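You operate a simulated robot arm through the tools that you are given. There is no shell and no other tool. Be economical: measure what you need, move in short steps, check, and stop when the job is done.

The job below is to be done with a simulated two-armed robot. You get a single attempt, and the scene is never put back.

TASK
Take the cloth from the service bench top and lay it out flat on the planning table top.

Only the result counts: the job must be done as asked and must still hold three seconds after the hand-in. Knocking over, shifting, dropping, spilling or breaking anything else fails it. Flat cloth is picked up by pressing the open fingertips on it (5 to 10 N) and closing them slowly along it; thin cloth reads only 2 to 8 mm in the jaws.

THE ROBOT
Two 7-joint arms with two-finger parallel grippers on one trunk, on a base that drives. Base frame: it is fixed to the floor where the robot stands at the start and does not move with it; the origin is under the middle of the robot, x ahead of it, y to its left, z up. Lengths are in m, angles in degrees, forces in N, time in s.
The left shoulder is at the start at [0.07, 0.163, 0.97], the right one opposite. With the tool pointing down near the work surface each hand reaches from about 0.38 to 0.88 m from the robot's upright axis, wherever it stands, measured 20 degrees to its own side. Places, roughly: planning table top [-0.3, 1.5, 0.8]. Payload 3.43 kg a hand.
Tool frame (each hand has its own): the origin (TCP) lies between the finger pads and is the grasp point; the fingertips stand 0.034 m ahead of it; z points along the fingers, y is the line along which they close. Largest opening 0.128 m; finger width 0.024, thickness 0.012; the body of the gripper, 0.048 by 0.13 m, starts 0.096 m behind the TCP.
Orientation is that of the tool frame in the base frame, as [roll, pitch, yaw] about the fixed x, y, z axes, in that order (R = Rz(yaw) Ry(pitch) Rx(roll)). With the fingers straight down and closing along the base's y, the tool's x points along the base's -x, its y along +y and its z along -z.

THE INTERFACE
- The arms move only by the tool send_rows. It takes "left_targets", "right_targets" or both (then of equal length, played together; a hand with none holds still); each is a list of rows, each a list of 3 entries, a list of its own where there are three numbers: the shift along the tool's x, y, z in units of 25 mm (1.0 is 25 mm), then the turn, a rotation vector about the tool's x, y, z in units of 6 degrees (1.0 is 6 degrees), then the closure in counts, from 0 (fully open) to 255 (shut). In form: [[[dx, dy, dz], [wx, wy, wz], grip], ...]. A call has 1 to 20 rows; each row shifts and turns the commanded pose from where the row before left it, along the tool's axes as they then stand. A call with a number of a shift or a turn outside -1 to 1 is refused whole. Each row takes 0.2 s and may step no farther than 0.05 m and 8.6 degrees from the row before; otherwise, or with a gripper value out of range, the whole call is refused. A pose out of reach is approached as far as the arm can. The call stops where the force on the tool passes 40 N (or 10 N more than at its start, if that is more) or the arm is blocked; 0.2 s more then pass. Each finger travels about 0.153 m/s and halts on what it meets, pressing with about 34 N; the grip force reading is that of the motor and also rises with nothing between the fingers. The clock runs only during rows and for 0.2 s after the last one: add rows that do not move to give the fingers time. The reply holds the time, the measured pose of the TCP, the force on the tool along the base axes, the opening and the grip force, in the units named above and with some noise, with the torque about the TCP (base axes, N m) and any sound that the robot's microphone picked up.
- Cameras (640 x 400 px; columns grow to the right, rows downward): "scene" is now at [0.1416, -0.0112, 1.2138]; the picture's right is [-0.22, -0.98, 0.00], its down [-0.41, 0.09, -0.91] and it looks along [0.89, -0.20, -0.42] (base axes); focal length 266 px, centre (320, 200). "left" rides on the left gripper at [0.076, 0.011, -0.16] in its tool frame; the picture's right is [-0.15, 0.99, 0.00], its down [-0.88, -0.13, -0.46] and it looks along [-0.45, -0.07, 0.89] (tool axes); focal length 234 px, centre (320, 200). "right" rides on the right gripper at [0.076, -0.011, -0.16] in its tool frame; the picture's right is [0.15, 0.99, 0.00], its down [-0.88, 0.13, -0.46] and it looks along [-0.45, 0.07, 0.89] (tool axes); focal length 234 px, centre (320, 200). There is no depth. A picture from a camera that has moved, and an enlarged one, comes with that camera's place and axes in the base frame and with its lens. The place of the scene camera against the robot may be out by one fixed shift of up to 0.012 m in any direction.
- grab_frame(camera): a new picture of that camera. It takes no simulated time.
- raise_lower(by): slides the trunk up (or, below 0, down) by that many m; the arms and the scene camera ride with it, the base frame stays. It gives what a move gives, with no picture.
- steer(legs): drives the robot by 1 to 6 legs, each [ahead, left, turn to the left] in m, m and degrees, along the robot's own axes; the way and the turn of a leg run together, so that a leg with both is an arc; at most 1.5 m and 180 degrees a leg. The arms and the cameras ride along, it lands a little off, and it stops where it bumps. It gives what a move gives.
- pan_tilt(pan, tilt): turns the head with the scene camera to pan (to the left, within 86 degrees either way) and tilt (down, from -29 to 69), counted from straight ahead of the robot. It gives what a move gives.
- inspect(camera, box): a new picture of the part [left, top, right, bottom] of that camera's present view, enlarged. It takes no simulated time.
- sign_off(): hands the job in; it is judged then, once.

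Go step by step. Nothing tells you exact positions but the pictures and the camera data: compare them with the known pose of the tool, close in by small moves and look again before you grip or let go. The budget is 120 turns and 100 pictures, counting those below and the enlarged ones. Unless the task says otherwise, let go and move clear before handing in, and close with one line.

The tools are called after "Emit:" as name(argument=value, ...) on one line, values as JSON. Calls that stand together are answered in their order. send_rows: Moves the arms, as the interface text tells. Its arguments: {"type":"object","properties":{"left_targets":{"type":"array"},"right_targets":{"type":"array"}},"required":[]} The other tools are called the same way: raise_lower (by) slides the trunk up or down; steer (legs) drives the base; pan_tilt (pan, tilt) turns the head that bears the scene camera; grab_frame (camera) takes a picture; inspect (camera, box) takes an enlarged picture of a part of a camera's view; sign_off () hands the job in.

At the start:

```text
t: 0.0
left_ee_pos: [0.6555, 0.224, 0.9798]
left_orientation: [180.0, 0.0, 179.9]
left_contact_force: [0.1, 0.3, -0.1]
left_torque: [-0.01, 0.01, -0.04]
left_width: 0.128
left_grasp_force: 0.1
right_ee_pos: [0.6521, -0.3305, 1.0028]
right_orientation: [180.0, 0.0, -180.0]
right_contact_force: [0.5, -0.7, 0.4]
right_torque: [-0.01, -0.01, 0.01]
right_width: 0.128
right_grasp_force: 0.0
trunk travel left (down, up): [-0.45, 0.49]
robot x, y, heading: [0.0015, -0.0009, -0.2]
head pan, tilt: [-12.5, 24.7]
```

scene: 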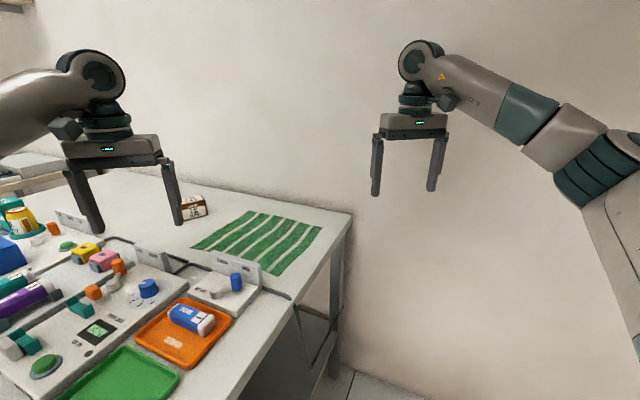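
right: 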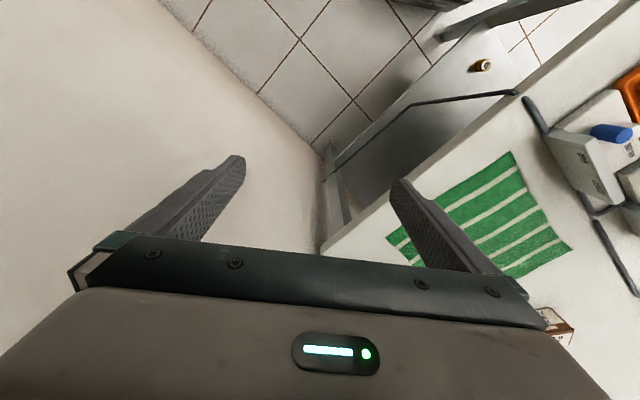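
left: 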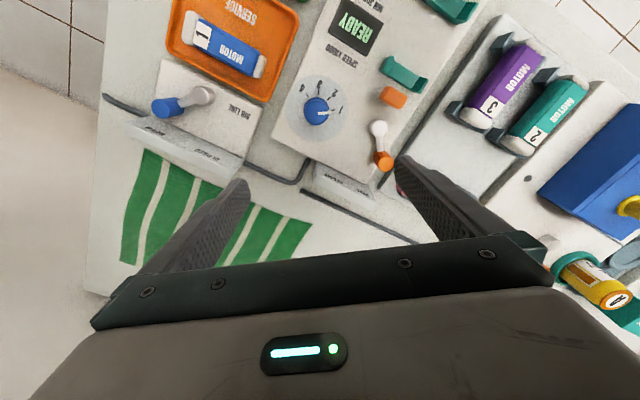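

The cloth lies on the bench with corners at about (0.63,-0.02), (0.81,-0.17), (0.98,0.05) and (0.79,0.19), z≈0.805. I'll look at it closely, then look over at the planning table.

Emit:
inspect(camera="scene", box=[120, 150, 400, 325])

Emit:
pan_tilt(pan=80, tilt=30)

```text
2.29 times, centred on (260, 238) of scene
camera zoom: at [0.1416, -0.0112, 1.2138], right [-0.22, -0.98, 0.0], down [-0.41, 0.09, -0.91], along [0.89, -0.2, -0.42], focal length 609 px, centre (457, 114)
```

zoom: 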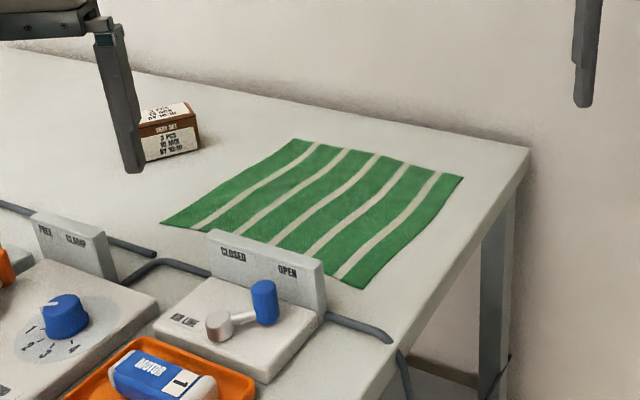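

```text
t: 1.7
left_ee_pos: [0.6556, 0.2242, 0.9784]
left_orientation: [-180.0, 0.0, 180.0]
left_contact_force: [-0.5, -0.2, 0.7]
left_torque: [-0.02, -0.02, -0.02]
left_width: 0.128
left_grasp_force: 0.2
right_ee_pos: [0.651, -0.3307, 1.0025]
right_orientation: [179.9, 0.0, -179.9]
right_contact_force: [-0.7, 0.5, -0.5]
right_torque: [-0.02, -0.04, 0.03]
right_width: 0.1279
right_grasp_force: 0.1
trunk travel left (down, up): [-0.45, 0.49]
robot x, y, heading: [-0.0022, 0.0026, -0.0]
head pan, tilt: [80.0, 30.0]
```

Emit:
grab_frame(camera="scene")

Emit:
grab_frame(camera="left")

```text
95 pictures are left
camera scene: at [0.0673, 0.0978, 1.2053], right [0.98, -0.17, 0.0], down [-0.09, -0.49, -0.87], along [0.15, 0.85, -0.5], focal length 266 px, centre (320, 200)
```

scene: 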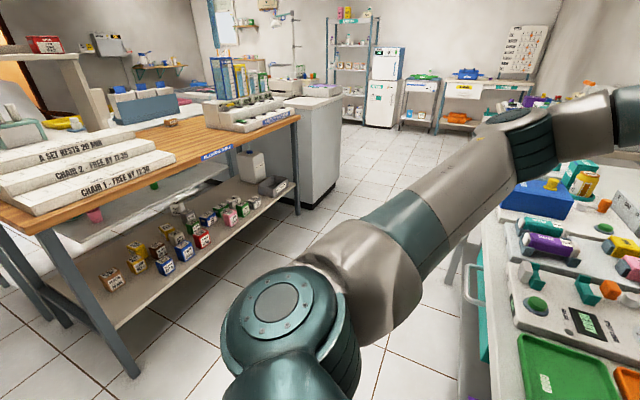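

```text
94 pictures are left
camera left: at [0.5806, 0.2353, 1.1399], right [0.15, 0.99, 0.0], down [0.88, -0.13, 0.46], along [0.45, -0.07, -0.89], focal length 234 px, centre (320, 200)
```

left: 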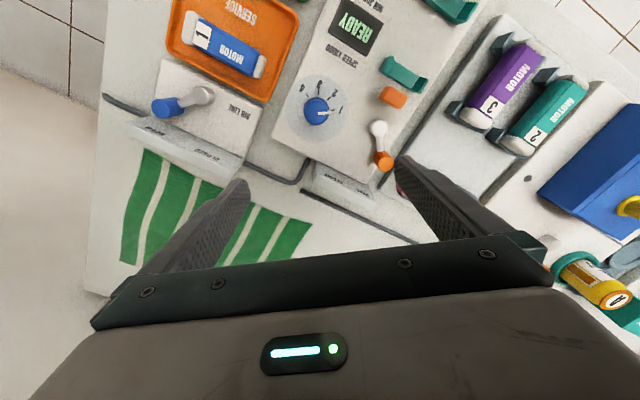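

Emit:
inspect(camera="scene", box=[0, 40, 320, 240])

Emit:
pan_tilt(pan=-5, tilt=50)

Emit:
grab_frame(camera="scene")

```text
2.00 times, centred on (160, 140) of scene
camera zoom: at [0.0673, 0.0978, 1.2053], right [0.98, -0.17, 0.0], down [-0.09, -0.49, -0.87], along [0.15, 0.85, -0.5], focal length 533 px, centre (640, 320)
```

zoom: 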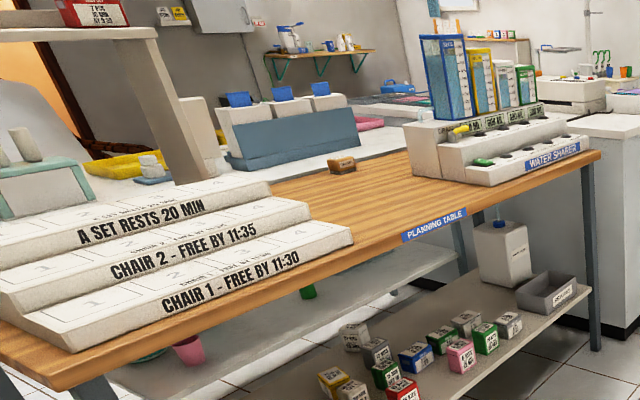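

```text
t: 3.3
left_ee_pos: [0.6548, 0.2237, 0.9791]
left_orientation: [-180.0, 0.0, -180.0]
left_contact_force: [0.5, 0.8, -0.5]
left_torque: [0.02, 0.02, 0.01]
left_width: 0.1281
left_grasp_force: 0.0
right_ee_pos: [0.6519, -0.3287, 1.0038]
right_orientation: [180.0, 0.1, -180.0]
right_contact_force: [-0.6, -0.8, -0.3]
right_torque: [0.02, 0.01, -0.02]
right_width: 0.128
right_grasp_force: 0.0
trunk travel left (down, up): [-0.45, 0.49]
robot x, y, heading: [0.0035, 0.0004, 0.1]
head pan, tilt: [-5.0, 50.0]
```

```text
92 pictures are left
camera scene: at [0.1283, 0.0021, 1.1758], right [-0.09, -1.0, 0.0], down [-0.76, 0.07, -0.64], along [0.64, -0.06, -0.77], focal length 266 px, centre (320, 200)
```

scene: 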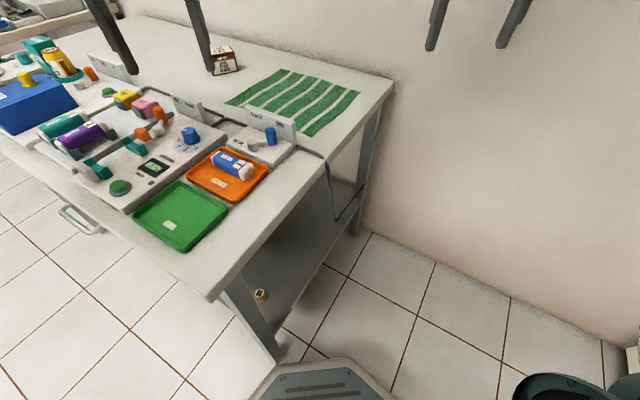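

The cloth's near edge AB lies parallel to the bench's right end. I'll raise the trunk, tuck the right hand in and turn both wrists so the fingers close across that edge, before shifting the base.

Emit:
raise_lower(by=0.1)

Emit:
send_rows(left_targets=[[[0, 0, 0], [0, 0, 0.95], 0], [[0, 0, 0], [0, 0, 0.95], 0], [[0, 0, 0], [0, 0, 0.95], 0], [[0, 0, 0], [0, 0, 0.95], 0], [[0, 0, 0], [0, 0, 0.95], 0], [[0, 0, 0], [0, 0, 0.95], 0], [[0, 0, 0], [0, 0, 0.95], 0], [[0, 0, 0], [0, 0, 0.95], 0], [[0, 0, 0], [0, 0, 0.95], 0], [[0, 0, 0], [0, 0, 0.95], 0], [[0, 0, 0], [0, 0, 0], 0], [[0, 0, 0], [0, 0, 0], 0], [[0, 0, 0], [0, 0, 0], 0], [[0, 0, 0], [0, 0, 0], 0], [[0, 0, 0], [0, 0, 0], 0], [[0, 0, 0], [0, 0, 0], 0], [[0, 0, 0], [0, 0, 0], 0], [[0, 0, 0], [0, 0, 0], 0], [[0, 0, 0], [0, 0, 0], 0], [[0, 0, 0], [0, 0, 0], 0]], right_targets=[[[0.13, 0.85, 0], [0, 0, 0], 0], [[0.13, 0.85, 0], [0, 0, 0], 0], [[0.13, 0.85, 0], [0, 0, 0], 0], [[0.13, 0.85, 0], [0, 0, 0], 0], [[0.13, 0.85, 0], [0, 0, 0], 0], [[0.13, 0.85, 0], [0, 0, 0], 0], [[0.13, 0.85, 0], [0, 0, 0], 0], [[0.13, 0.85, 0], [0, 0, 0], 0], [[0.13, 0.85, 0], [0, 0, 0], 0], [[0.13, 0.85, 0], [0, 0, 0], 0], [[0, 0, 0], [0, 0, 0.95], 0], [[0, 0, 0], [0, 0, 0.95], 0], [[0, 0, 0], [0, 0, 0.95], 0], [[0, 0, 0], [0, 0, 0.95], 0], [[0, 0, 0], [0, 0, 0.95], 0], [[0, 0, 0], [0, 0, 0.95], 0], [[0, 0, 0], [0, 0, 0.95], 0], [[0, 0, 0], [0, 0, 0.95], 0], [[0, 0, 0], [0, 0, 0.95], 0], [[0, 0, 0], [0, 0, 0.95], 0]])

Emit:
steer(legs=[[0, 0, 21.5], [-0.074, -0.346, 0]])

Emit:
grab_frame(camera="scene")

Emit:
grab_frame(camera="left")

Emit:
grab_frame(camera="right")

```text
t: 4.6
left_ee_pos: [0.6551, 0.2229, 1.0785]
left_orientation: [-179.9, 0.0, -180.0]
left_contact_force: [0.0, 0.6, 0.3]
left_torque: [-0.01, -0.03, -0.02]
left_width: 0.1279
left_grasp_force: 0.1
right_ee_pos: [0.651, -0.33, 1.103]
right_orientation: [180.0, 0.0, -180.0]
right_contact_force: [-0.5, 0.5, 0.6]
right_torque: [0.0, -0.02, 0.02]
right_width: 0.128
right_grasp_force: 0.1
trunk travel left (down, up): [-0.55, 0.39]
robot x, y, heading: [0.0042, -0.0029, -0.2]
head pan, tilt: [-5.0, 50.0]
```

```text
t: 8.8
left_ee_pos: [0.6545, 0.2242, 1.0797]
left_orientation: [-180.0, 0.1, 123.0]
left_contact_force: [-0.3, 0.4, 0.1]
left_torque: [0.02, 0.04, -0.01]
left_width: 0.128
left_grasp_force: 0.0
right_ee_pos: [0.6195, -0.1175, 1.1034]
right_orientation: [-179.9, 0.0, 122.9]
right_contact_force: [0.1, -0.3, 0.3]
right_torque: [0.01, 0.01, -0.02]
right_width: 0.1278
right_grasp_force: 0.2
trunk travel left (down, up): [-0.55, 0.39]
robot x, y, heading: [0.0021, -0.0002, -0.2]
head pan, tilt: [-5.0, 50.0]
```

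```text
t: 12.2
left_ee_pos: [0.5826, 0.105, 1.0791]
left_orientation: [179.9, 0.0, 144.5]
left_contact_force: [-0.3, -0.6, -0.2]
left_torque: [0.04, 0.01, -0.03]
left_width: 0.1283
left_grasp_force: 0.0
right_ee_pos: [0.6745, -0.2239, 1.1028]
right_orientation: [-179.9, 0.0, 144.5]
right_contact_force: [0.3, -0.4, 0.7]
right_torque: [-0.01, -0.01, 0.02]
right_width: 0.1278
right_grasp_force: 0.1
trunk travel left (down, up): [-0.55, 0.39]
robot x, y, heading: [0.0578, -0.3441, 21.4]
head pan, tilt: [-5.0, 50.0]
```

```text
91 pictures are left
camera scene: at [0.1773, -0.2934, 1.2757], right [0.28, -0.96, 0.0], down [-0.73, -0.22, -0.64], along [0.62, 0.18, -0.77], focal length 266 px, centre (320, 200)
```

scene: 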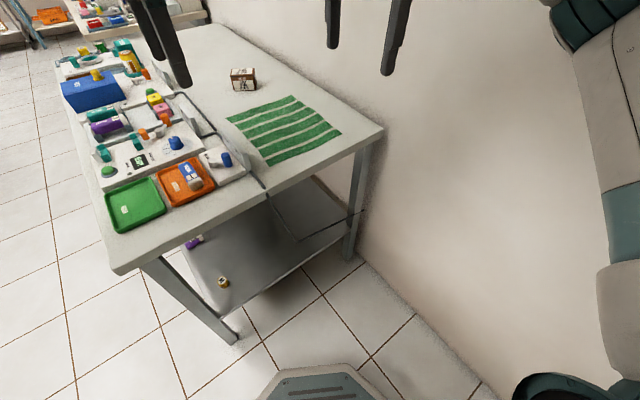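

```text
90 pictures are left
camera left: at [0.5292, 0.1591, 1.2402], right [0.69, 0.72, 0.0], down [0.64, -0.62, 0.46], along [0.33, -0.32, -0.89], focal length 234 px, centre (320, 200)
```

left: 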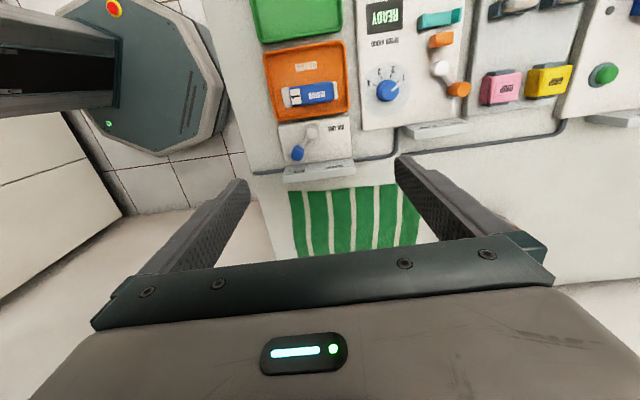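

```text
89 pictures are left
camera right: at [0.6071, -0.1891, 1.2628], right [0.46, 0.89, 0.0], down [0.79, -0.41, 0.46], along [0.41, -0.21, -0.89], focal length 234 px, centre (320, 200)
```

right: 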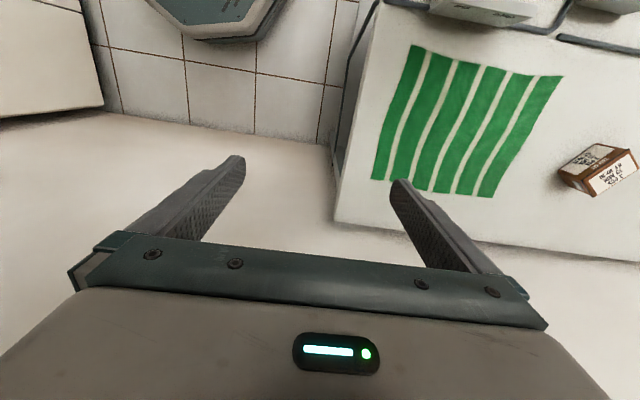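

From the right-hand camera the corners are A(.632,-.030), B(.822,-.175), C(.98,.038) and D(.795,.188). I'll bring both hands above their grasp points near A and B with the fingers part closed.

Emit:
send_rows(left_targets=[[[-0.564, -0.218, 0.596], [0, 0, 0], 185], [[-0.564, -0.218, 0.596], [0, 0, 0], 185], [[-0.564, -0.218, 0.596], [0, 0, 0], 185], [[-0.564, -0.218, 0.596], [0, 0, 0], 185], [[-0.564, -0.218, 0.596], [0, 0, 0], 185], [[-0.564, -0.218, 0.596], [0, 0, 0], 185], [[-0.564, -0.218, 0.596], [0, 0, 0], 185], [[-0.564, -0.218, 0.596], [0, 0, 0], 185], [[-0.564, -0.218, 0.596], [0, 0, 0], 185], [[-0.564, -0.218, 0.596], [0, 0, 0], 185]], right_targets=[[[-0.28, 0.617, 0.69], [0, 0, 0], 185], [[-0.28, 0.617, 0.69], [0, 0, 0], 185], [[-0.28, 0.617, 0.69], [0, 0, 0], 185], [[-0.28, 0.617, 0.69], [0, 0, 0], 185], [[-0.28, 0.617, 0.69], [0, 0, 0], 185], [[-0.28, 0.617, 0.69], [0, 0, 0], 185], [[-0.28, 0.617, 0.69], [0, 0, 0], 185], [[-0.28, 0.617, 0.69], [0, 0, 0], 185], [[-0.28, 0.617, 0.69], [0, 0, 0], 185], [[-0.28, 0.617, 0.69], [0, 0, 0], 185]])

Emit:
grab_frame(camera="left")

Emit:
grab_frame(camera="right")

Emit:
grab_frame(camera="scene")

```text
t: 14.4
left_ee_pos: [0.6658, -0.022, 0.9303]
left_orientation: [-179.9, 0.0, 144.6]
left_contact_force: [0.0, 1.0, -0.9]
left_torque: [-0.02, 0.01, 0.02]
left_width: 0.0354
left_grasp_force: 0.1
right_ee_pos: [0.8219, -0.1377, 0.9295]
right_orientation: [-179.9, 0.0, 144.4]
right_contact_force: [0.3, -0.8, -0.9]
right_torque: [0.0, -0.01, -0.02]
right_width: 0.0351
right_grasp_force: 0.1
trunk travel left (down, up): [-0.55, 0.39]
robot x, y, heading: [0.0569, -0.3377, 21.4]
head pan, tilt: [-5.0, 50.0]
```

```text
88 pictures are left
camera left: at [0.6127, 0.0324, 1.091], right [0.69, 0.72, 0.0], down [0.64, -0.62, 0.46], along [0.33, -0.32, -0.89], focal length 234 px, centre (320, 200)
```

left: 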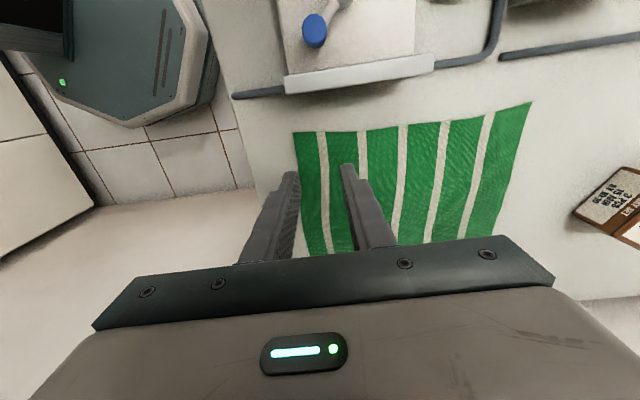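

```text
87 pictures are left
camera right: at [0.7542, -0.1023, 1.0899], right [0.46, 0.89, 0.0], down [0.79, -0.41, 0.46], along [0.4, -0.21, -0.89], focal length 234 px, centre (320, 200)
```

right: 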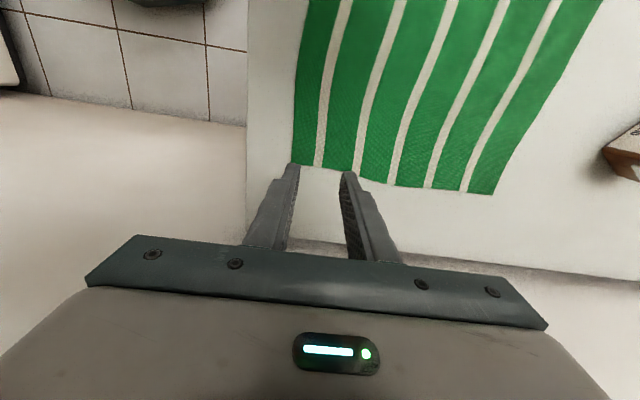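

```text
86 pictures are left
camera scene: at [0.1782, -0.2926, 1.2757], right [0.28, -0.96, 0.0], down [-0.74, -0.22, -0.64], along [0.62, 0.18, -0.77], focal length 266 px, centre (320, 200)
```

scene: 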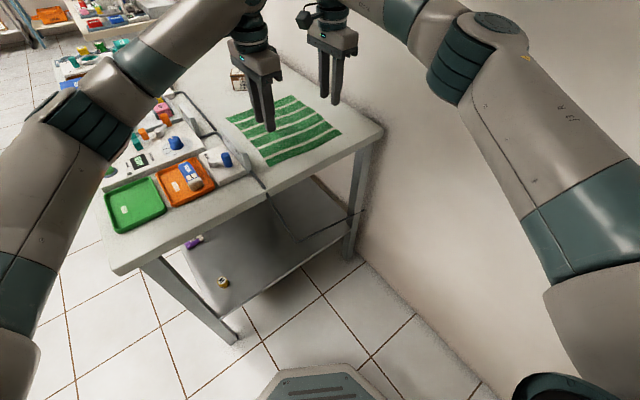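

Corner estimates hold, so the hands are well placed. I'll descend to just above the cloth.

Emit:
send_rows(left_targets=[[[0, 0, 0.8], [0, 0, 0], 185], [[0, 0, 0.8], [0, 0, 0], 185], [[0, 0, 0.8], [0, 0, 0], 185], [[0, 0, 0.8], [0, 0, 0], 185], [[0, 0, 0], [0, 0, 0], 185]], right_targets=[[[0, 0, 0.8], [0, 0, 0], 185], [[0, 0, 0.8], [0, 0, 0], 185], [[0, 0, 0.8], [0, 0, 0], 185], [[0, 0, 0.8], [0, 0, 0], 185], [[0, 0, 0], [0, 0, 0], 185]])

Emit:
grab_frame(camera="left")

Emit:
grab_frame(camera="right")

```text
t: 15.6
left_ee_pos: [0.6643, -0.0216, 0.8511]
left_orientation: [-180.0, 0.0, 144.5]
left_contact_force: [-0.5, -0.2, 0.4]
left_torque: [0.01, -0.01, 0.02]
left_width: 0.0351
left_grasp_force: 0.1
right_ee_pos: [0.8218, -0.1403, 0.8499]
right_orientation: [180.0, 0.0, 144.6]
right_contact_force: [0.4, -0.8, 0.0]
right_torque: [0.01, -0.01, 0.01]
right_width: 0.0351
right_grasp_force: 0.0
trunk travel left (down, up): [-0.55, 0.39]
robot x, y, heading: [0.0565, -0.3409, 21.4]
head pan, tilt: [-5.0, 50.0]
```

```text
85 pictures are left
camera left: at [0.6105, 0.0324, 1.0118], right [0.69, 0.72, 0.0], down [0.64, -0.62, 0.46], along [0.33, -0.32, -0.89], focal length 234 px, centre (320, 200)
```

left: 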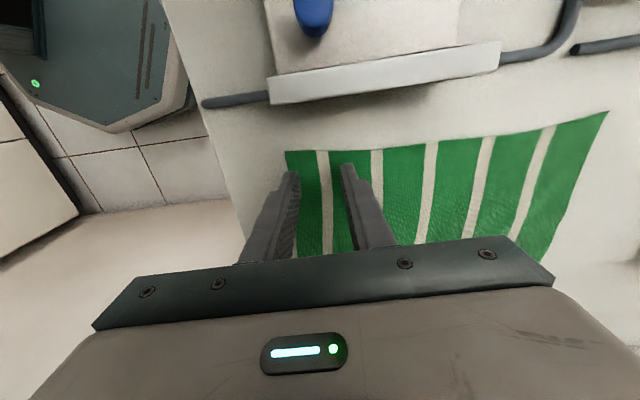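

```text
84 pictures are left
camera right: at [0.7533, -0.1054, 1.0102], right [0.46, 0.89, 0.0], down [0.79, -0.41, 0.46], along [0.41, -0.21, -0.89], focal length 234 px, centre (320, 200)
```

right: 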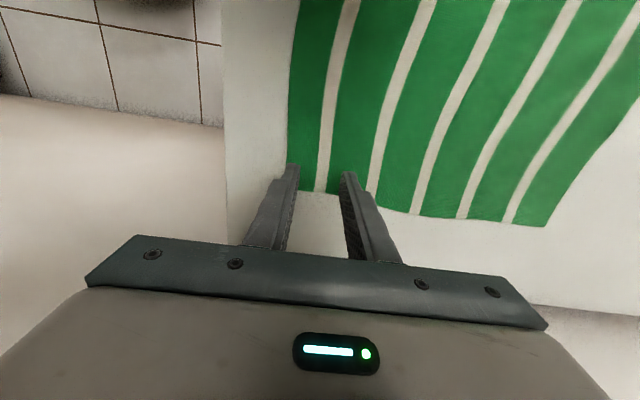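

Emit:
send_rows(left_targets=[[[0, 0.12, 0.2], [0, 0, 0], 185], [[0, 0, 0.16], [0, 0, 0], 185], [[0, 0, 0.04], [0, 0, 0], 185], [[0, 0, 0], [0, 0, 0], 185]], right_targets=[[[0, 0.12, 0.2], [0, 0, 0], 185], [[0, 0, 0.12], [0, 0, 0], 185], [[0, 0, 0.04], [0, 0, 0], 185], [[0, 0, 0], [0, 0, 0], 185]])

```text
t: 16.6
left_ee_pos: [0.6673, -0.018, 0.8405]
left_orientation: [180.0, 0.1, 144.5]
left_contact_force: [0.0, 0.7, -0.2]
left_torque: [0.02, -0.01, 0.0]
left_width: 0.0352
left_grasp_force: 0.2
right_ee_pos: [0.824, -0.1372, 0.8401]
right_orientation: [-179.9, 0.0, 144.6]
right_contact_force: [0.8, -1.1, -1.0]
right_torque: [-0.01, 0.01, -0.01]
right_width: 0.0351
right_grasp_force: 0.0
trunk travel left (down, up): [-0.55, 0.39]
robot x, y, heading: [0.0553, -0.3406, 21.6]
head pan, tilt: [-5.0, 50.0]
```

Emit:
send_rows(left_targets=[[[0, 0, 0.08], [0, 0, 0], 185], [[0, 0, 0.04], [0, 0, 0], 185]], right_targets=[[[0, 0, 0.08], [0, 0, 0], 185], [[0, 0, 0.04], [0, 0, 0], 185]])

```text
t: 17.2
left_ee_pos: [0.6686, -0.0182, 0.8373]
left_orientation: [-180.0, -0.1, 144.6]
left_contact_force: [0.4, -0.2, -0.4]
left_torque: [-0.04, -0.01, -0.01]
left_width: 0.0354
left_grasp_force: 0.1
right_ee_pos: [0.8231, -0.1369, 0.8386]
right_orientation: [180.0, 0.0, 144.3]
right_contact_force: [-0.3, -0.1, -0.6]
right_torque: [0.04, 0.0, 0.02]
right_width: 0.0354
right_grasp_force: 0.1
trunk travel left (down, up): [-0.55, 0.39]
robot x, y, heading: [0.0552, -0.3383, 21.6]
head pan, tilt: [-5.0, 50.0]
```

Emit:
send_rows(left_targets=[[[0, 0, 0.08], [0, 0, 0], 185], [[0, 0, 0.04], [0, 0, 0], 185]], right_targets=[[[0, 0, 0.08], [0, 0, 0], 185], [[0, 0, 0.04], [0, 0, 0], 185]])

Emit:
grab_frame(camera="left")

```text
t: 17.8
left_ee_pos: [0.6653, -0.0188, 0.8355]
left_orientation: [179.9, 0.2, 144.4]
left_contact_force: [1.2, 1.3, 6.9]
left_torque: [-0.01, 0.0, 0.0]
left_width: 0.0351
left_grasp_force: 0.0
right_ee_pos: [0.8234, -0.1373, 0.8363]
right_orientation: [180.0, 0.0, 144.5]
right_contact_force: [0.2, -0.3, 1.0]
right_torque: [0.01, -0.01, 0.03]
right_width: 0.0352
right_grasp_force: 0.1
trunk travel left (down, up): [-0.55, 0.39]
robot x, y, heading: [0.0564, -0.3423, 21.4]
head pan, tilt: [-5.0, 50.0]
```

```text
83 pictures are left
camera left: at [0.6132, 0.0351, 0.9961], right [0.69, 0.72, 0.0], down [0.64, -0.62, 0.46], along [0.33, -0.32, -0.89], focal length 234 px, centre (320, 200)
```

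left: 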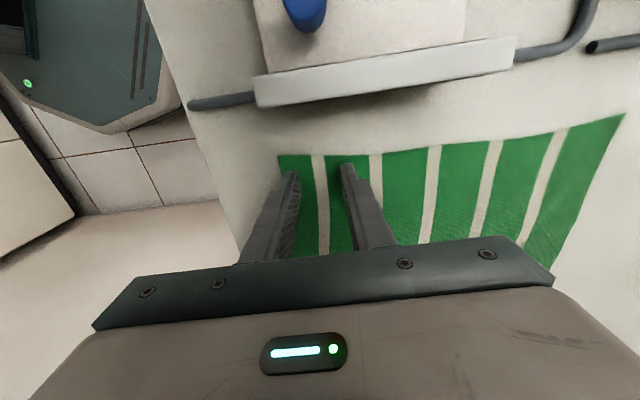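

Emit:
send_rows(left_targets=[[[0, 0, 0], [0, 0, 0], 185], [[0, 0, 0], [0, 0, 0], 185]], right_targets=[[[0, 0, 0.03], [0, 0, 0], 185], [[0, 0, 0], [0, 0, 0], 185]])

Emit:
grab_frame(camera="right")

```text
t: 18.4
left_ee_pos: [0.6676, -0.0193, 0.8349]
left_orientation: [180.0, -0.1, 144.5]
left_contact_force: [2.6, 0.1, 7.8]
left_torque: [-0.05, -0.01, 0.04]
left_width: 0.0352
left_grasp_force: 0.1
right_ee_pos: [0.8235, -0.1391, 0.8355]
right_orientation: [179.9, 0.0, 144.5]
right_contact_force: [-0.4, -0.4, 1.0]
right_torque: [0.0, -0.01, -0.02]
right_width: 0.0351
right_grasp_force: 0.0
trunk travel left (down, up): [-0.55, 0.39]
robot x, y, heading: [0.0552, -0.3407, 21.7]
head pan, tilt: [-5.0, 50.0]
```

```text
82 pictures are left
camera right: at [0.7545, -0.1023, 0.9956], right [0.46, 0.89, 0.0], down [0.79, -0.41, 0.46], along [0.41, -0.21, -0.89], focal length 234 px, centre (320, 200)
```

right: 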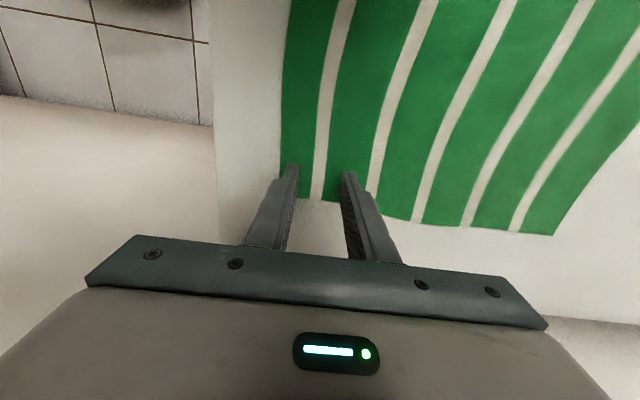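

Emit:
send_rows(right_targets=[[[0, 0, 0.04], [0, 0, 0], 185], [[0, 0, 0], [0, 0, 0], 185]])

```text
t: 19.0
left_ee_pos: [0.6673, -0.0192, 0.8354]
left_orientation: [180.0, 0.0, 144.5]
left_contact_force: [1.7, 0.0, 7.5]
left_torque: [-0.03, -0.01, 0.0]
left_width: 0.0351
left_grasp_force: 0.1
right_ee_pos: [0.8229, -0.1385, 0.836]
right_orientation: [179.9, 0.0, 144.5]
right_contact_force: [-0.5, 1.0, 5.6]
right_torque: [-0.04, 0.11, -0.01]
right_width: 0.035
right_grasp_force: 0.1
trunk travel left (down, up): [-0.55, 0.39]
robot x, y, heading: [0.058, -0.3405, 21.6]
head pan, tilt: [-5.0, 50.0]
```

Both hands press at 6–8 N. I'll close the fingers slowly.

Emit:
send_rows(left_targets=[[[0, 0, 0], [0, 0, 0], 190], [[0, 0, 0], [0, 0, 0], 195], [[0, 0, 0], [0, 0, 0], 200], [[0, 0, 0], [0, 0, 0], 205], [[0, 0, 0], [0, 0, 0], 210], [[0, 0, 0], [0, 0, 0], 215], [[0, 0, 0], [0, 0, 0], 220], [[0, 0, 0], [0, 0, 0], 225], [[0, 0, 0], [0, 0, 0], 230], [[0, 0, 0], [0, 0, 0], 235], [[0, 0, 0], [0, 0, 0], 240], [[0, 0, 0], [0, 0, 0], 245], [[0, 0, 0], [0, 0, 0], 250], [[0, 0, 0], [0, 0, 0], 255], [[0, 0, 0], [0, 0, 0], 255], [[0, 0, 0], [0, 0, 0], 255]], right_targets=[[[0, 0, 0], [0, 0, 0], 190], [[0, 0, 0], [0, 0, 0], 195], [[0, 0, 0], [0, 0, 0], 200], [[0, 0, 0], [0, 0, 0], 205], [[0, 0, 0], [0, 0, 0], 210], [[0, 0, 0], [0, 0, 0], 215], [[0, 0, 0], [0, 0, 0], 220], [[0, 0, 0], [0, 0, 0], 225], [[0, 0, 0], [0, 0, 0], 230], [[0, 0, 0], [0, 0, 0], 235], [[0, 0, 0], [0, 0, 0], 240], [[0, 0, 0], [0, 0, 0], 245], [[0, 0, 0], [0, 0, 0], 250], [[0, 0, 0], [0, 0, 0], 255], [[0, 0, 0], [0, 0, 0], 255], [[0, 0, 0], [0, 0, 0], 255]])

Emit:
grab_frame(camera="left")

Emit:
grab_frame(camera="right")

```text
t: 22.4
left_ee_pos: [0.6669, -0.0183, 0.8356]
left_orientation: [179.9, -0.1, 144.5]
left_contact_force: [2.1, -2.0, 3.4]
left_torque: [-0.07, -0.06, -0.05]
left_width: 0.006
left_grasp_force: 33.9
right_ee_pos: [0.8228, -0.1377, 0.8352]
right_orientation: [179.9, 0.1, 144.5]
right_contact_force: [-2.4, 0.6, 10.7]
right_torque: [-0.02, 0.14, 0.01]
right_width: 0.0023
right_grasp_force: 33.9
trunk travel left (down, up): [-0.55, 0.39]
robot x, y, heading: [0.0564, -0.3397, 21.5]
head pan, tilt: [-5.0, 50.0]
```

```text
81 pictures are left
camera left: at [0.6123, 0.0347, 0.9963], right [0.69, 0.72, 0.0], down [0.64, -0.62, 0.46], along [0.33, -0.32, -0.89], focal length 234 px, centre (320, 200)
```

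left: 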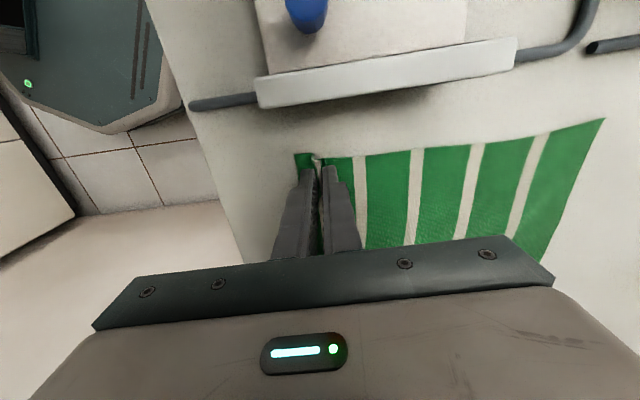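

```text
80 pictures are left
camera right: at [0.754, -0.1025, 0.9952], right [0.46, 0.89, 0.0], down [0.79, -0.41, 0.46], along [0.41, -0.21, -0.89], focal length 234 px, centre (320, 200)
```

right: 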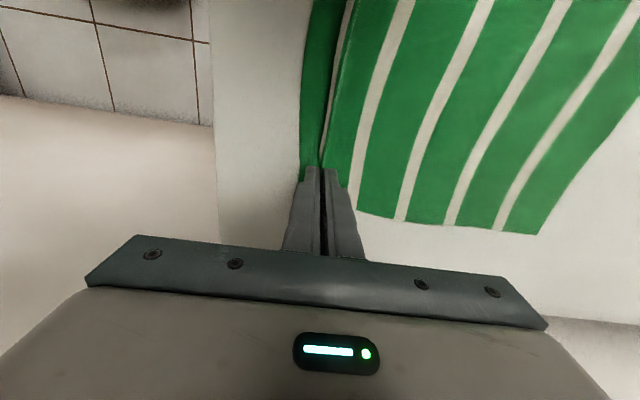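

Both jaws read cloth (6 mm and 2.3 mm). I'll lift gently and check.

Emit:
send_rows(left_targets=[[[0, 0, -0.4], [0, 0, 0], 255], [[0, 0, -0.6], [0, 0, 0], 255], [[0, 0, -0.8], [0, 0, 0], 255], [[0, 0, -0.8], [0, 0, 0], 255], [[0, 0, -0.8], [0, 0, 0], 255]], right_targets=[[[0, 0, -0.4], [0, 0, 0], 255], [[0, 0, -0.6], [0, 0, 0], 255], [[0, 0, -0.8], [0, 0, 0], 255], [[0, 0, -0.8], [0, 0, 0], 255], [[0, 0, -0.8], [0, 0, 0], 255]])

Emit:
grab_frame(camera="left")

Emit:
grab_frame(camera="right")

Emit:
grab_frame(camera="scene")

```text
t: 23.6
left_ee_pos: [0.6672, -0.0199, 0.9206]
left_orientation: [179.9, 0.0, 144.6]
left_contact_force: [0.6, -0.3, 0.3]
left_torque: [-0.03, -0.02, -0.04]
left_width: 0.0058
left_grasp_force: 33.6
right_ee_pos: [0.8236, -0.1375, 0.9196]
right_orientation: [-180.0, 0.0, 144.5]
right_contact_force: [-1.1, -0.3, 0.1]
right_torque: [0.0, 0.03, -0.03]
right_width: 0.0023
right_grasp_force: 34.3
trunk travel left (down, up): [-0.55, 0.39]
robot x, y, heading: [0.055, -0.3412, 21.4]
head pan, tilt: [-5.0, 50.0]
```

```text
79 pictures are left
camera left: at [0.6139, 0.0344, 1.081], right [0.69, 0.72, 0.0], down [0.64, -0.62, 0.46], along [0.33, -0.32, -0.89], focal length 234 px, centre (320, 200)
```

left: 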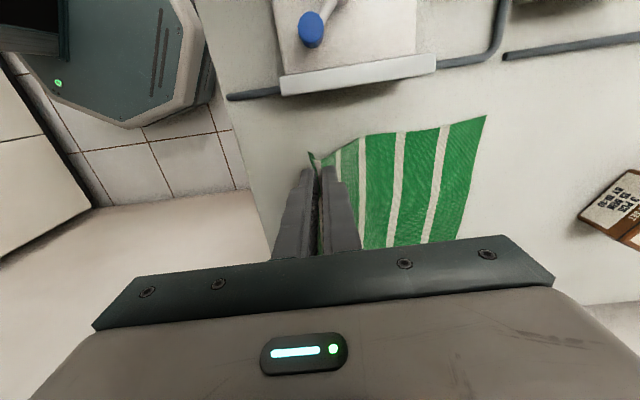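

```text
78 pictures are left
camera right: at [0.7557, -0.1011, 1.0793], right [0.46, 0.89, 0.0], down [0.79, -0.41, 0.46], along [0.41, -0.21, -0.89], focal length 234 px, centre (320, 200)
```

right: 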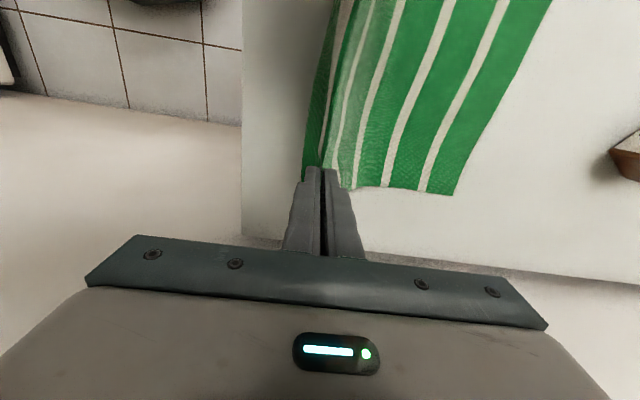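

```text
77 pictures are left
camera scene: at [0.1767, -0.2933, 1.2758], right [0.28, -0.96, 0.0], down [-0.73, -0.22, -0.64], along [0.62, 0.18, -0.77], focal length 266 px, centre (320, 200)
```

scene: 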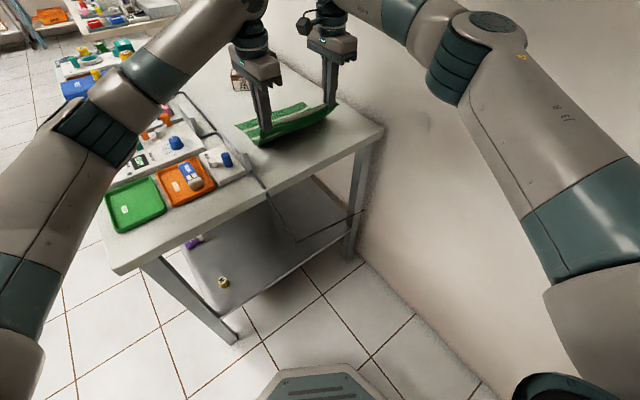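

The cloth is hanging between both hands. I'll raise it well clear with the trunk and look left and behind for the route.

Emit:
raise_lower(by=0.36)

Emit:
grab_frame(camera="scene")

Emit:
pan_tilt(pan=85, tilt=35)

Emit:
grab_frame(camera="scene")

```text
t: 27.1
left_ee_pos: [0.6693, -0.0199, 1.2789]
left_orientation: [-179.9, 0.0, 144.5]
left_contact_force: [-0.1, -1.1, -0.6]
left_torque: [0.0, -0.01, -0.01]
left_width: 0.0054
left_grasp_force: 33.4
right_ee_pos: [0.8257, -0.137, 1.2786]
right_orientation: [179.9, 0.0, 144.5]
right_contact_force: [-0.4, 0.5, -0.2]
right_torque: [0.0, 0.05, -0.01]
right_width: 0.0021
right_grasp_force: 33.8
trunk travel left (down, up): [-0.91, 0.03]
robot x, y, heading: [0.0582, -0.3391, 21.5]
head pan, tilt: [-5.0, 50.0]
```

```text
76 pictures are left
camera scene: at [0.1776, -0.2931, 1.6357], right [0.28, -0.96, 0.0], down [-0.73, -0.22, -0.64], along [0.62, 0.18, -0.77], focal length 266 px, centre (320, 200)
```

scene: 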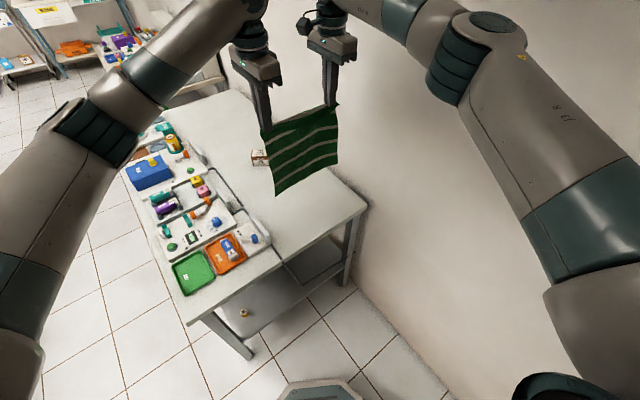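

```text
t: 28.8
left_ee_pos: [0.6693, -0.019, 1.2797]
left_orientation: [-180.0, 0.0, 144.5]
left_contact_force: [0.2, -1.4, -1.3]
left_torque: [0.01, -0.03, -0.04]
left_width: 0.0058
left_grasp_force: 34.0
right_ee_pos: [0.8246, -0.1375, 1.2785]
right_orientation: [-179.9, -0.1, 144.4]
right_contact_force: [-0.1, 0.1, -0.1]
right_torque: [0.02, 0.03, -0.02]
right_width: 0.0025
right_grasp_force: 34.0
trunk travel left (down, up): [-0.91, 0.03]
robot x, y, heading: [0.0557, -0.3417, 21.6]
head pan, tilt: [85.0, 35.0]
```

```text
75 pictures are left
camera scene: at [0.0787, -0.2304, 1.6575], right [0.96, 0.28, 0.0], down [0.16, -0.55, -0.82], along [-0.23, 0.79, -0.57], focal length 266 px, centre (320, 200)
```

scene: 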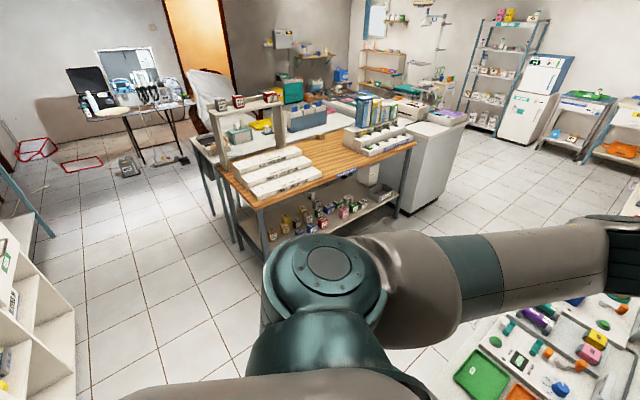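

Emit:
inspect(camera="scene", box=[180, 80, 440, 242])

```text
2.46 times, centred on (310, 161) of scene
camera zoom: at [0.0787, -0.2304, 1.6575], right [0.96, 0.28, 0.0], down [0.16, -0.55, -0.82], along [-0.23, 0.79, -0.57], focal length 656 px, centre (345, 296)
```

zoom: 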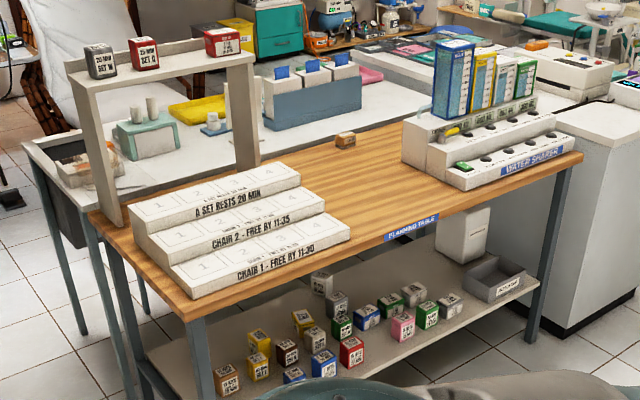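

Route is clear: turn left to face the planning table squarely, go ahead, strafe to the free wood area between the chair blocks and the water sharer. First I'll square the hands up to the robot.

Emit:
send_rows(left_targets=[[[0.244, -0.32, 0], [0, 0, 0.757], 255], [[0.244, -0.32, 0], [0, 0, 0.757], 255], [[0.244, -0.32, 0], [0, 0, 0.757], 255], [[0.244, -0.32, 0], [0, 0, 0.757], 255], [[0.244, -0.32, 0], [0, 0, 0.757], 255], [[0.244, -0.32, 0], [0, 0, 0.757], 255], [[0.244, -0.32, 0], [0, 0, 0.757], 255]], right_targets=[[[0.257, -0.931, 0], [0, 0, 0.757], 255], [[0.257, -0.931, 0], [0, 0, 0.757], 255], [[0.257, -0.931, 0], [0, 0, 0.757], 255], [[0.257, -0.931, 0], [0, 0, 0.757], 255], [[0.257, -0.931, 0], [0, 0, 0.757], 255], [[0.257, -0.931, 0], [0, 0, 0.757], 255], [[0.257, -0.931, 0], [0, 0, 0.757], 255]])

Emit:
steer(legs=[[0, 0, 121.9]])

Emit:
pan_tilt(pan=-20, tilt=40)

Emit:
grab_frame(camera="scene")

```text
t: 30.4
left_ee_pos: [0.5989, -0.0229, 1.2802]
left_orientation: [-180.0, 0.1, 112.6]
left_contact_force: [0.6, -2.3, 0.0]
left_torque: [-0.08, -0.01, 0.06]
left_width: 0.0024
left_grasp_force: 34.2
right_ee_pos: [0.6726, -0.2083, 1.2795]
right_orientation: [-180.0, 0.0, 112.6]
right_contact_force: [-1.2, 2.5, 0.3]
right_torque: [0.11, 0.04, 0.0]
right_width: 0.0024
right_grasp_force: 34.1
trunk travel left (down, up): [-0.91, 0.03]
robot x, y, heading: [0.0543, -0.3414, 21.7]
head pan, tilt: [85.0, 35.0]
```

```text
t: 35.8
left_ee_pos: [-0.4974, -0.04, 1.2801]
left_orientation: [180.0, 0.0, -126.2]
left_contact_force: [1.3, 1.7, 0.4]
left_torque: [0.01, -0.06, -0.05]
left_width: 0.0021
left_grasp_force: 33.7
right_ee_pos: [-0.3773, 0.1185, 1.2788]
right_orientation: [180.0, 0.0, -126.3]
right_contact_force: [0.0, -1.4, 0.5]
right_torque: [-0.05, 0.06, -0.05]
right_width: 0.0023
right_grasp_force: 34.2
trunk travel left (down, up): [-0.91, 0.03]
robot x, y, heading: [0.0563, -0.3441, 142.3]
head pan, tilt: [85.0, 35.0]
```

```text
t: 37.6
left_ee_pos: [-0.4976, -0.0399, 1.2796]
left_orientation: [-180.0, 0.1, -126.3]
left_contact_force: [0.8, 0.6, 0.3]
left_torque: [0.03, -0.03, -0.06]
left_width: 0.0023
left_grasp_force: 33.7
right_ee_pos: [-0.3777, 0.1187, 1.2788]
right_orientation: [180.0, 0.0, -126.3]
right_contact_force: [-0.8, -1.7, 0.7]
right_torque: [-0.05, 0.02, -0.05]
right_width: 0.0023
right_grasp_force: 33.6
trunk travel left (down, up): [-0.91, 0.03]
robot x, y, heading: [0.0537, -0.34, 142.6]
head pan, tilt: [-20.0, 40.0]
```

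```text
73 pictures are left
camera scene: at [-0.0292, -0.2309, 1.6499], right [0.84, 0.54, 0.0], down [0.35, -0.54, -0.77], along [-0.41, 0.65, -0.64], focal length 266 px, centre (320, 200)
```

scene: 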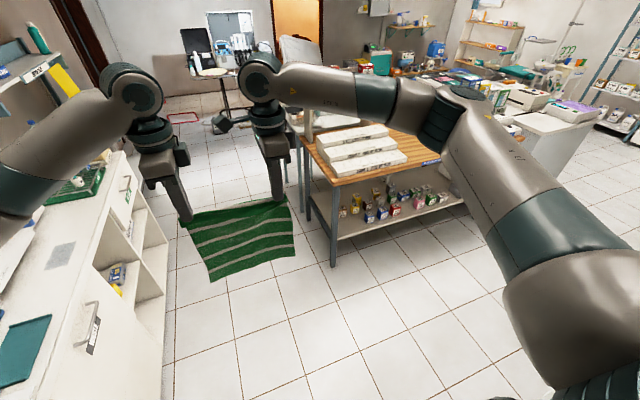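

Emit:
steer(legs=[[0.566, -0.25, 0.8], [0, -0.968, 0]])

Emit:
pan_tilt(pan=0, tilt=50)

Emit:
grab_frame(camera="scene")

Emit:
grab_frame(camera="right")

Emit:
grab_frame(camera="left")

```text
t: 45.7
left_ee_pos: [-0.2315, 1.2684, 1.2792]
left_orientation: [180.0, 0.0, -125.0]
left_contact_force: [0.4, 1.7, -0.2]
left_torque: [0.04, -0.04, -0.05]
left_width: 0.0021
left_grasp_force: 34.5
right_ee_pos: [-0.1146, 1.4303, 1.2789]
right_orientation: [180.0, 0.1, -125.1]
right_contact_force: [-1.1, -1.5, 0.4]
right_torque: [-0.08, 0.05, -0.04]
right_width: 0.0025
right_grasp_force: 33.9
trunk travel left (down, up): [-0.91, 0.03]
robot x, y, heading: [0.328, 0.9767, 143.7]
head pan, tilt: [-20.0, 40.0]
```

```text
t: 46.6
left_ee_pos: [-0.2316, 1.2692, 1.2794]
left_orientation: [-180.0, 0.0, -125.1]
left_contact_force: [1.9, 1.9, -0.4]
left_torque: [0.03, -0.05, -0.01]
left_width: 0.0023
left_grasp_force: 33.9
right_ee_pos: [-0.1147, 1.4311, 1.2794]
right_orientation: [-180.0, 0.0, -125.1]
right_contact_force: [-1.4, -2.1, 0.1]
right_torque: [-0.07, 0.04, -0.04]
right_width: 0.0021
right_grasp_force: 33.7
trunk travel left (down, up): [-0.91, 0.03]
robot x, y, heading: [0.3278, 0.9769, 143.6]
head pan, tilt: [0.0, 50.0]
```

```text
72 pictures are left
camera scene: at [0.2268, 1.0631, 1.6358], right [0.59, 0.81, 0.0], down [0.62, -0.45, -0.64], along [-0.52, 0.38, -0.77], focal length 266 px, centre (320, 200)
```

scene: 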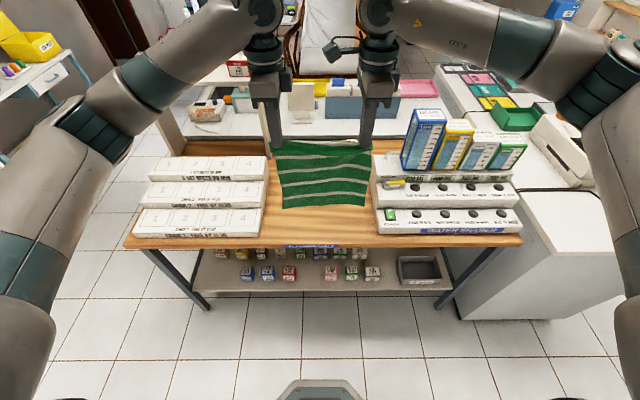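

```text
71 pictures are left
camera right: at [-0.149, 1.3631, 1.4386], right [-0.89, 0.45, 0.0], down [0.4, 0.8, 0.46], along [0.2, 0.41, -0.89], focal length 234 px, centre (320, 200)
```

right: 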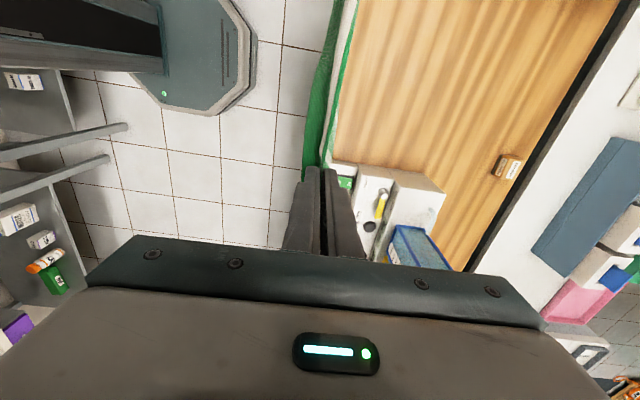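

```text
70 pictures are left
camera left: at [-0.283, 1.2141, 1.44], right [-0.73, 0.69, 0.0], down [0.61, 0.65, 0.46], along [0.31, 0.33, -0.89], focal length 234 px, centre (320, 200)
```

left: 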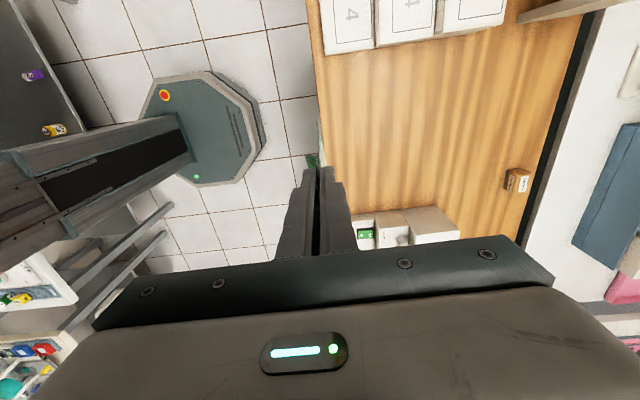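

The cloth hangs squarely; hands are over the near table edge and midway between the blocks and the sharer. I'll ease hand tension, drive a bit closer, and reach forward before lowering.

Emit:
steer(legs=[[0.165, 0, 0]])

Emit:
send_rows(left_targets=[[[-0.08, 0.8, 0], [0, 0, 0], 255], [[0, 0.8, 0], [0, 0, 0], 255], [[0, 0.8, 0], [0, 0, 0], 255], [[0, 0.8, 0], [0, 0, 0], 255], [[0, 0.8, 0], [0, 0, 0], 255], [[0, 0.8, 0], [0, 0, 0], 255], [[0, 0.8, 0], [0, 0, 0], 255], [[0, 0.8, 0], [0, 0, 0], 255], [[0, 0, 0], [0, 0, 0], 255], [[0, 0, 0], [0, 0, 0], 255]], right_targets=[[[0.08, 0.8, 0], [0, 0, 0], 255], [[0, 0.8, 0], [0, 0, 0], 255], [[0, 0.8, 0], [0, 0, 0], 255], [[0, 0.8, 0], [0, 0, 0], 255], [[0, 0.8, 0], [0, 0, 0], 255], [[0, 0.8, 0], [0, 0, 0], 255], [[0, 0.8, 0], [0, 0, 0], 255], [[0, 0.8, 0], [0, 0, 0], 255], [[0, 0, 0], [0, 0, 0], 255], [[0, 0, 0], [0, 0, 0], 255]])

Emit:
raise_lower(by=-0.15)

Emit:
grab_frame(camera="scene")

Emit:
grab_frame(camera="left")

```text
t: 48.0
left_ee_pos: [-0.3633, 1.3644, 1.2812]
left_orientation: [179.9, 0.0, -125.1]
left_contact_force: [1.3, 1.7, 0.5]
left_torque: [0.06, 0.03, -0.03]
left_width: 0.0023
left_grasp_force: 34.3
right_ee_pos: [-0.2469, 1.5273, 1.2801]
right_orientation: [179.9, -0.1, -125.0]
right_contact_force: [-0.2, -1.1, -0.5]
right_torque: [-0.02, 0.06, -0.03]
right_width: 0.0023
right_grasp_force: 33.6
trunk travel left (down, up): [-0.91, 0.03]
robot x, y, heading: [0.1949, 1.0791, 143.5]
head pan, tilt: [0.0, 50.0]
```

```text
t: 50.2
left_ee_pos: [-0.4942, 1.4589, 1.2796]
left_orientation: [-179.9, 0.0, -125.1]
left_contact_force: [0.2, 0.4, -0.9]
left_torque: [0.05, 0.0, -0.04]
left_width: 0.0021
left_grasp_force: 33.7
right_ee_pos: [-0.3817, 1.6193, 1.2779]
right_orientation: [179.9, 0.1, -124.9]
right_contact_force: [0.3, 0.0, 0.0]
right_torque: [-0.01, 0.0, -0.04]
right_width: 0.0021
right_grasp_force: 33.9
trunk travel left (down, up): [-0.91, 0.03]
robot x, y, heading: [0.1927, 1.0749, 143.8]
head pan, tilt: [0.0, 50.0]
```

```text
t: 52.0
left_ee_pos: [-0.4952, 1.4603, 1.1295]
left_orientation: [-180.0, 0.0, -124.9]
left_contact_force: [-0.4, 0.9, -0.7]
left_torque: [0.0, -0.04, -0.08]
left_width: 0.0022
left_grasp_force: 33.8
right_ee_pos: [-0.382, 1.6176, 1.1288]
right_orientation: [180.0, 0.0, -125.0]
right_contact_force: [-0.9, -0.4, -0.3]
right_torque: [0.01, 0.06, -0.06]
right_width: 0.002
right_grasp_force: 33.9
trunk travel left (down, up): [-0.76, 0.18]
robot x, y, heading: [0.1969, 1.0784, 143.6]
head pan, tilt: [0.0, 50.0]
```

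```text
69 pictures are left
camera scene: at [0.0929, 1.1606, 1.4858], right [0.59, 0.81, 0.0], down [0.62, -0.45, -0.64], along [-0.52, 0.38, -0.77], focal length 266 px, centre (320, 200)
```

scene: 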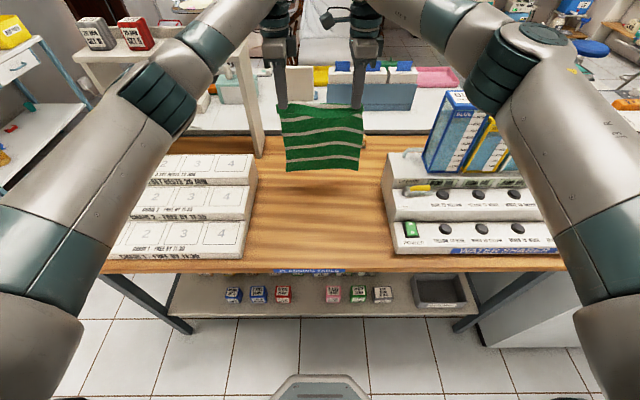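

```text
68 pictures are left
camera left: at [-0.5462, 1.4049, 1.2905], right [-0.73, 0.69, 0.0], down [0.61, 0.65, 0.46], along [0.31, 0.33, -0.89], focal length 234 px, centre (320, 200)
```

left: 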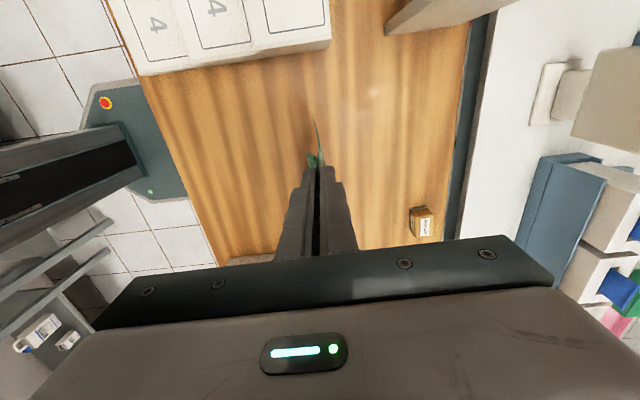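

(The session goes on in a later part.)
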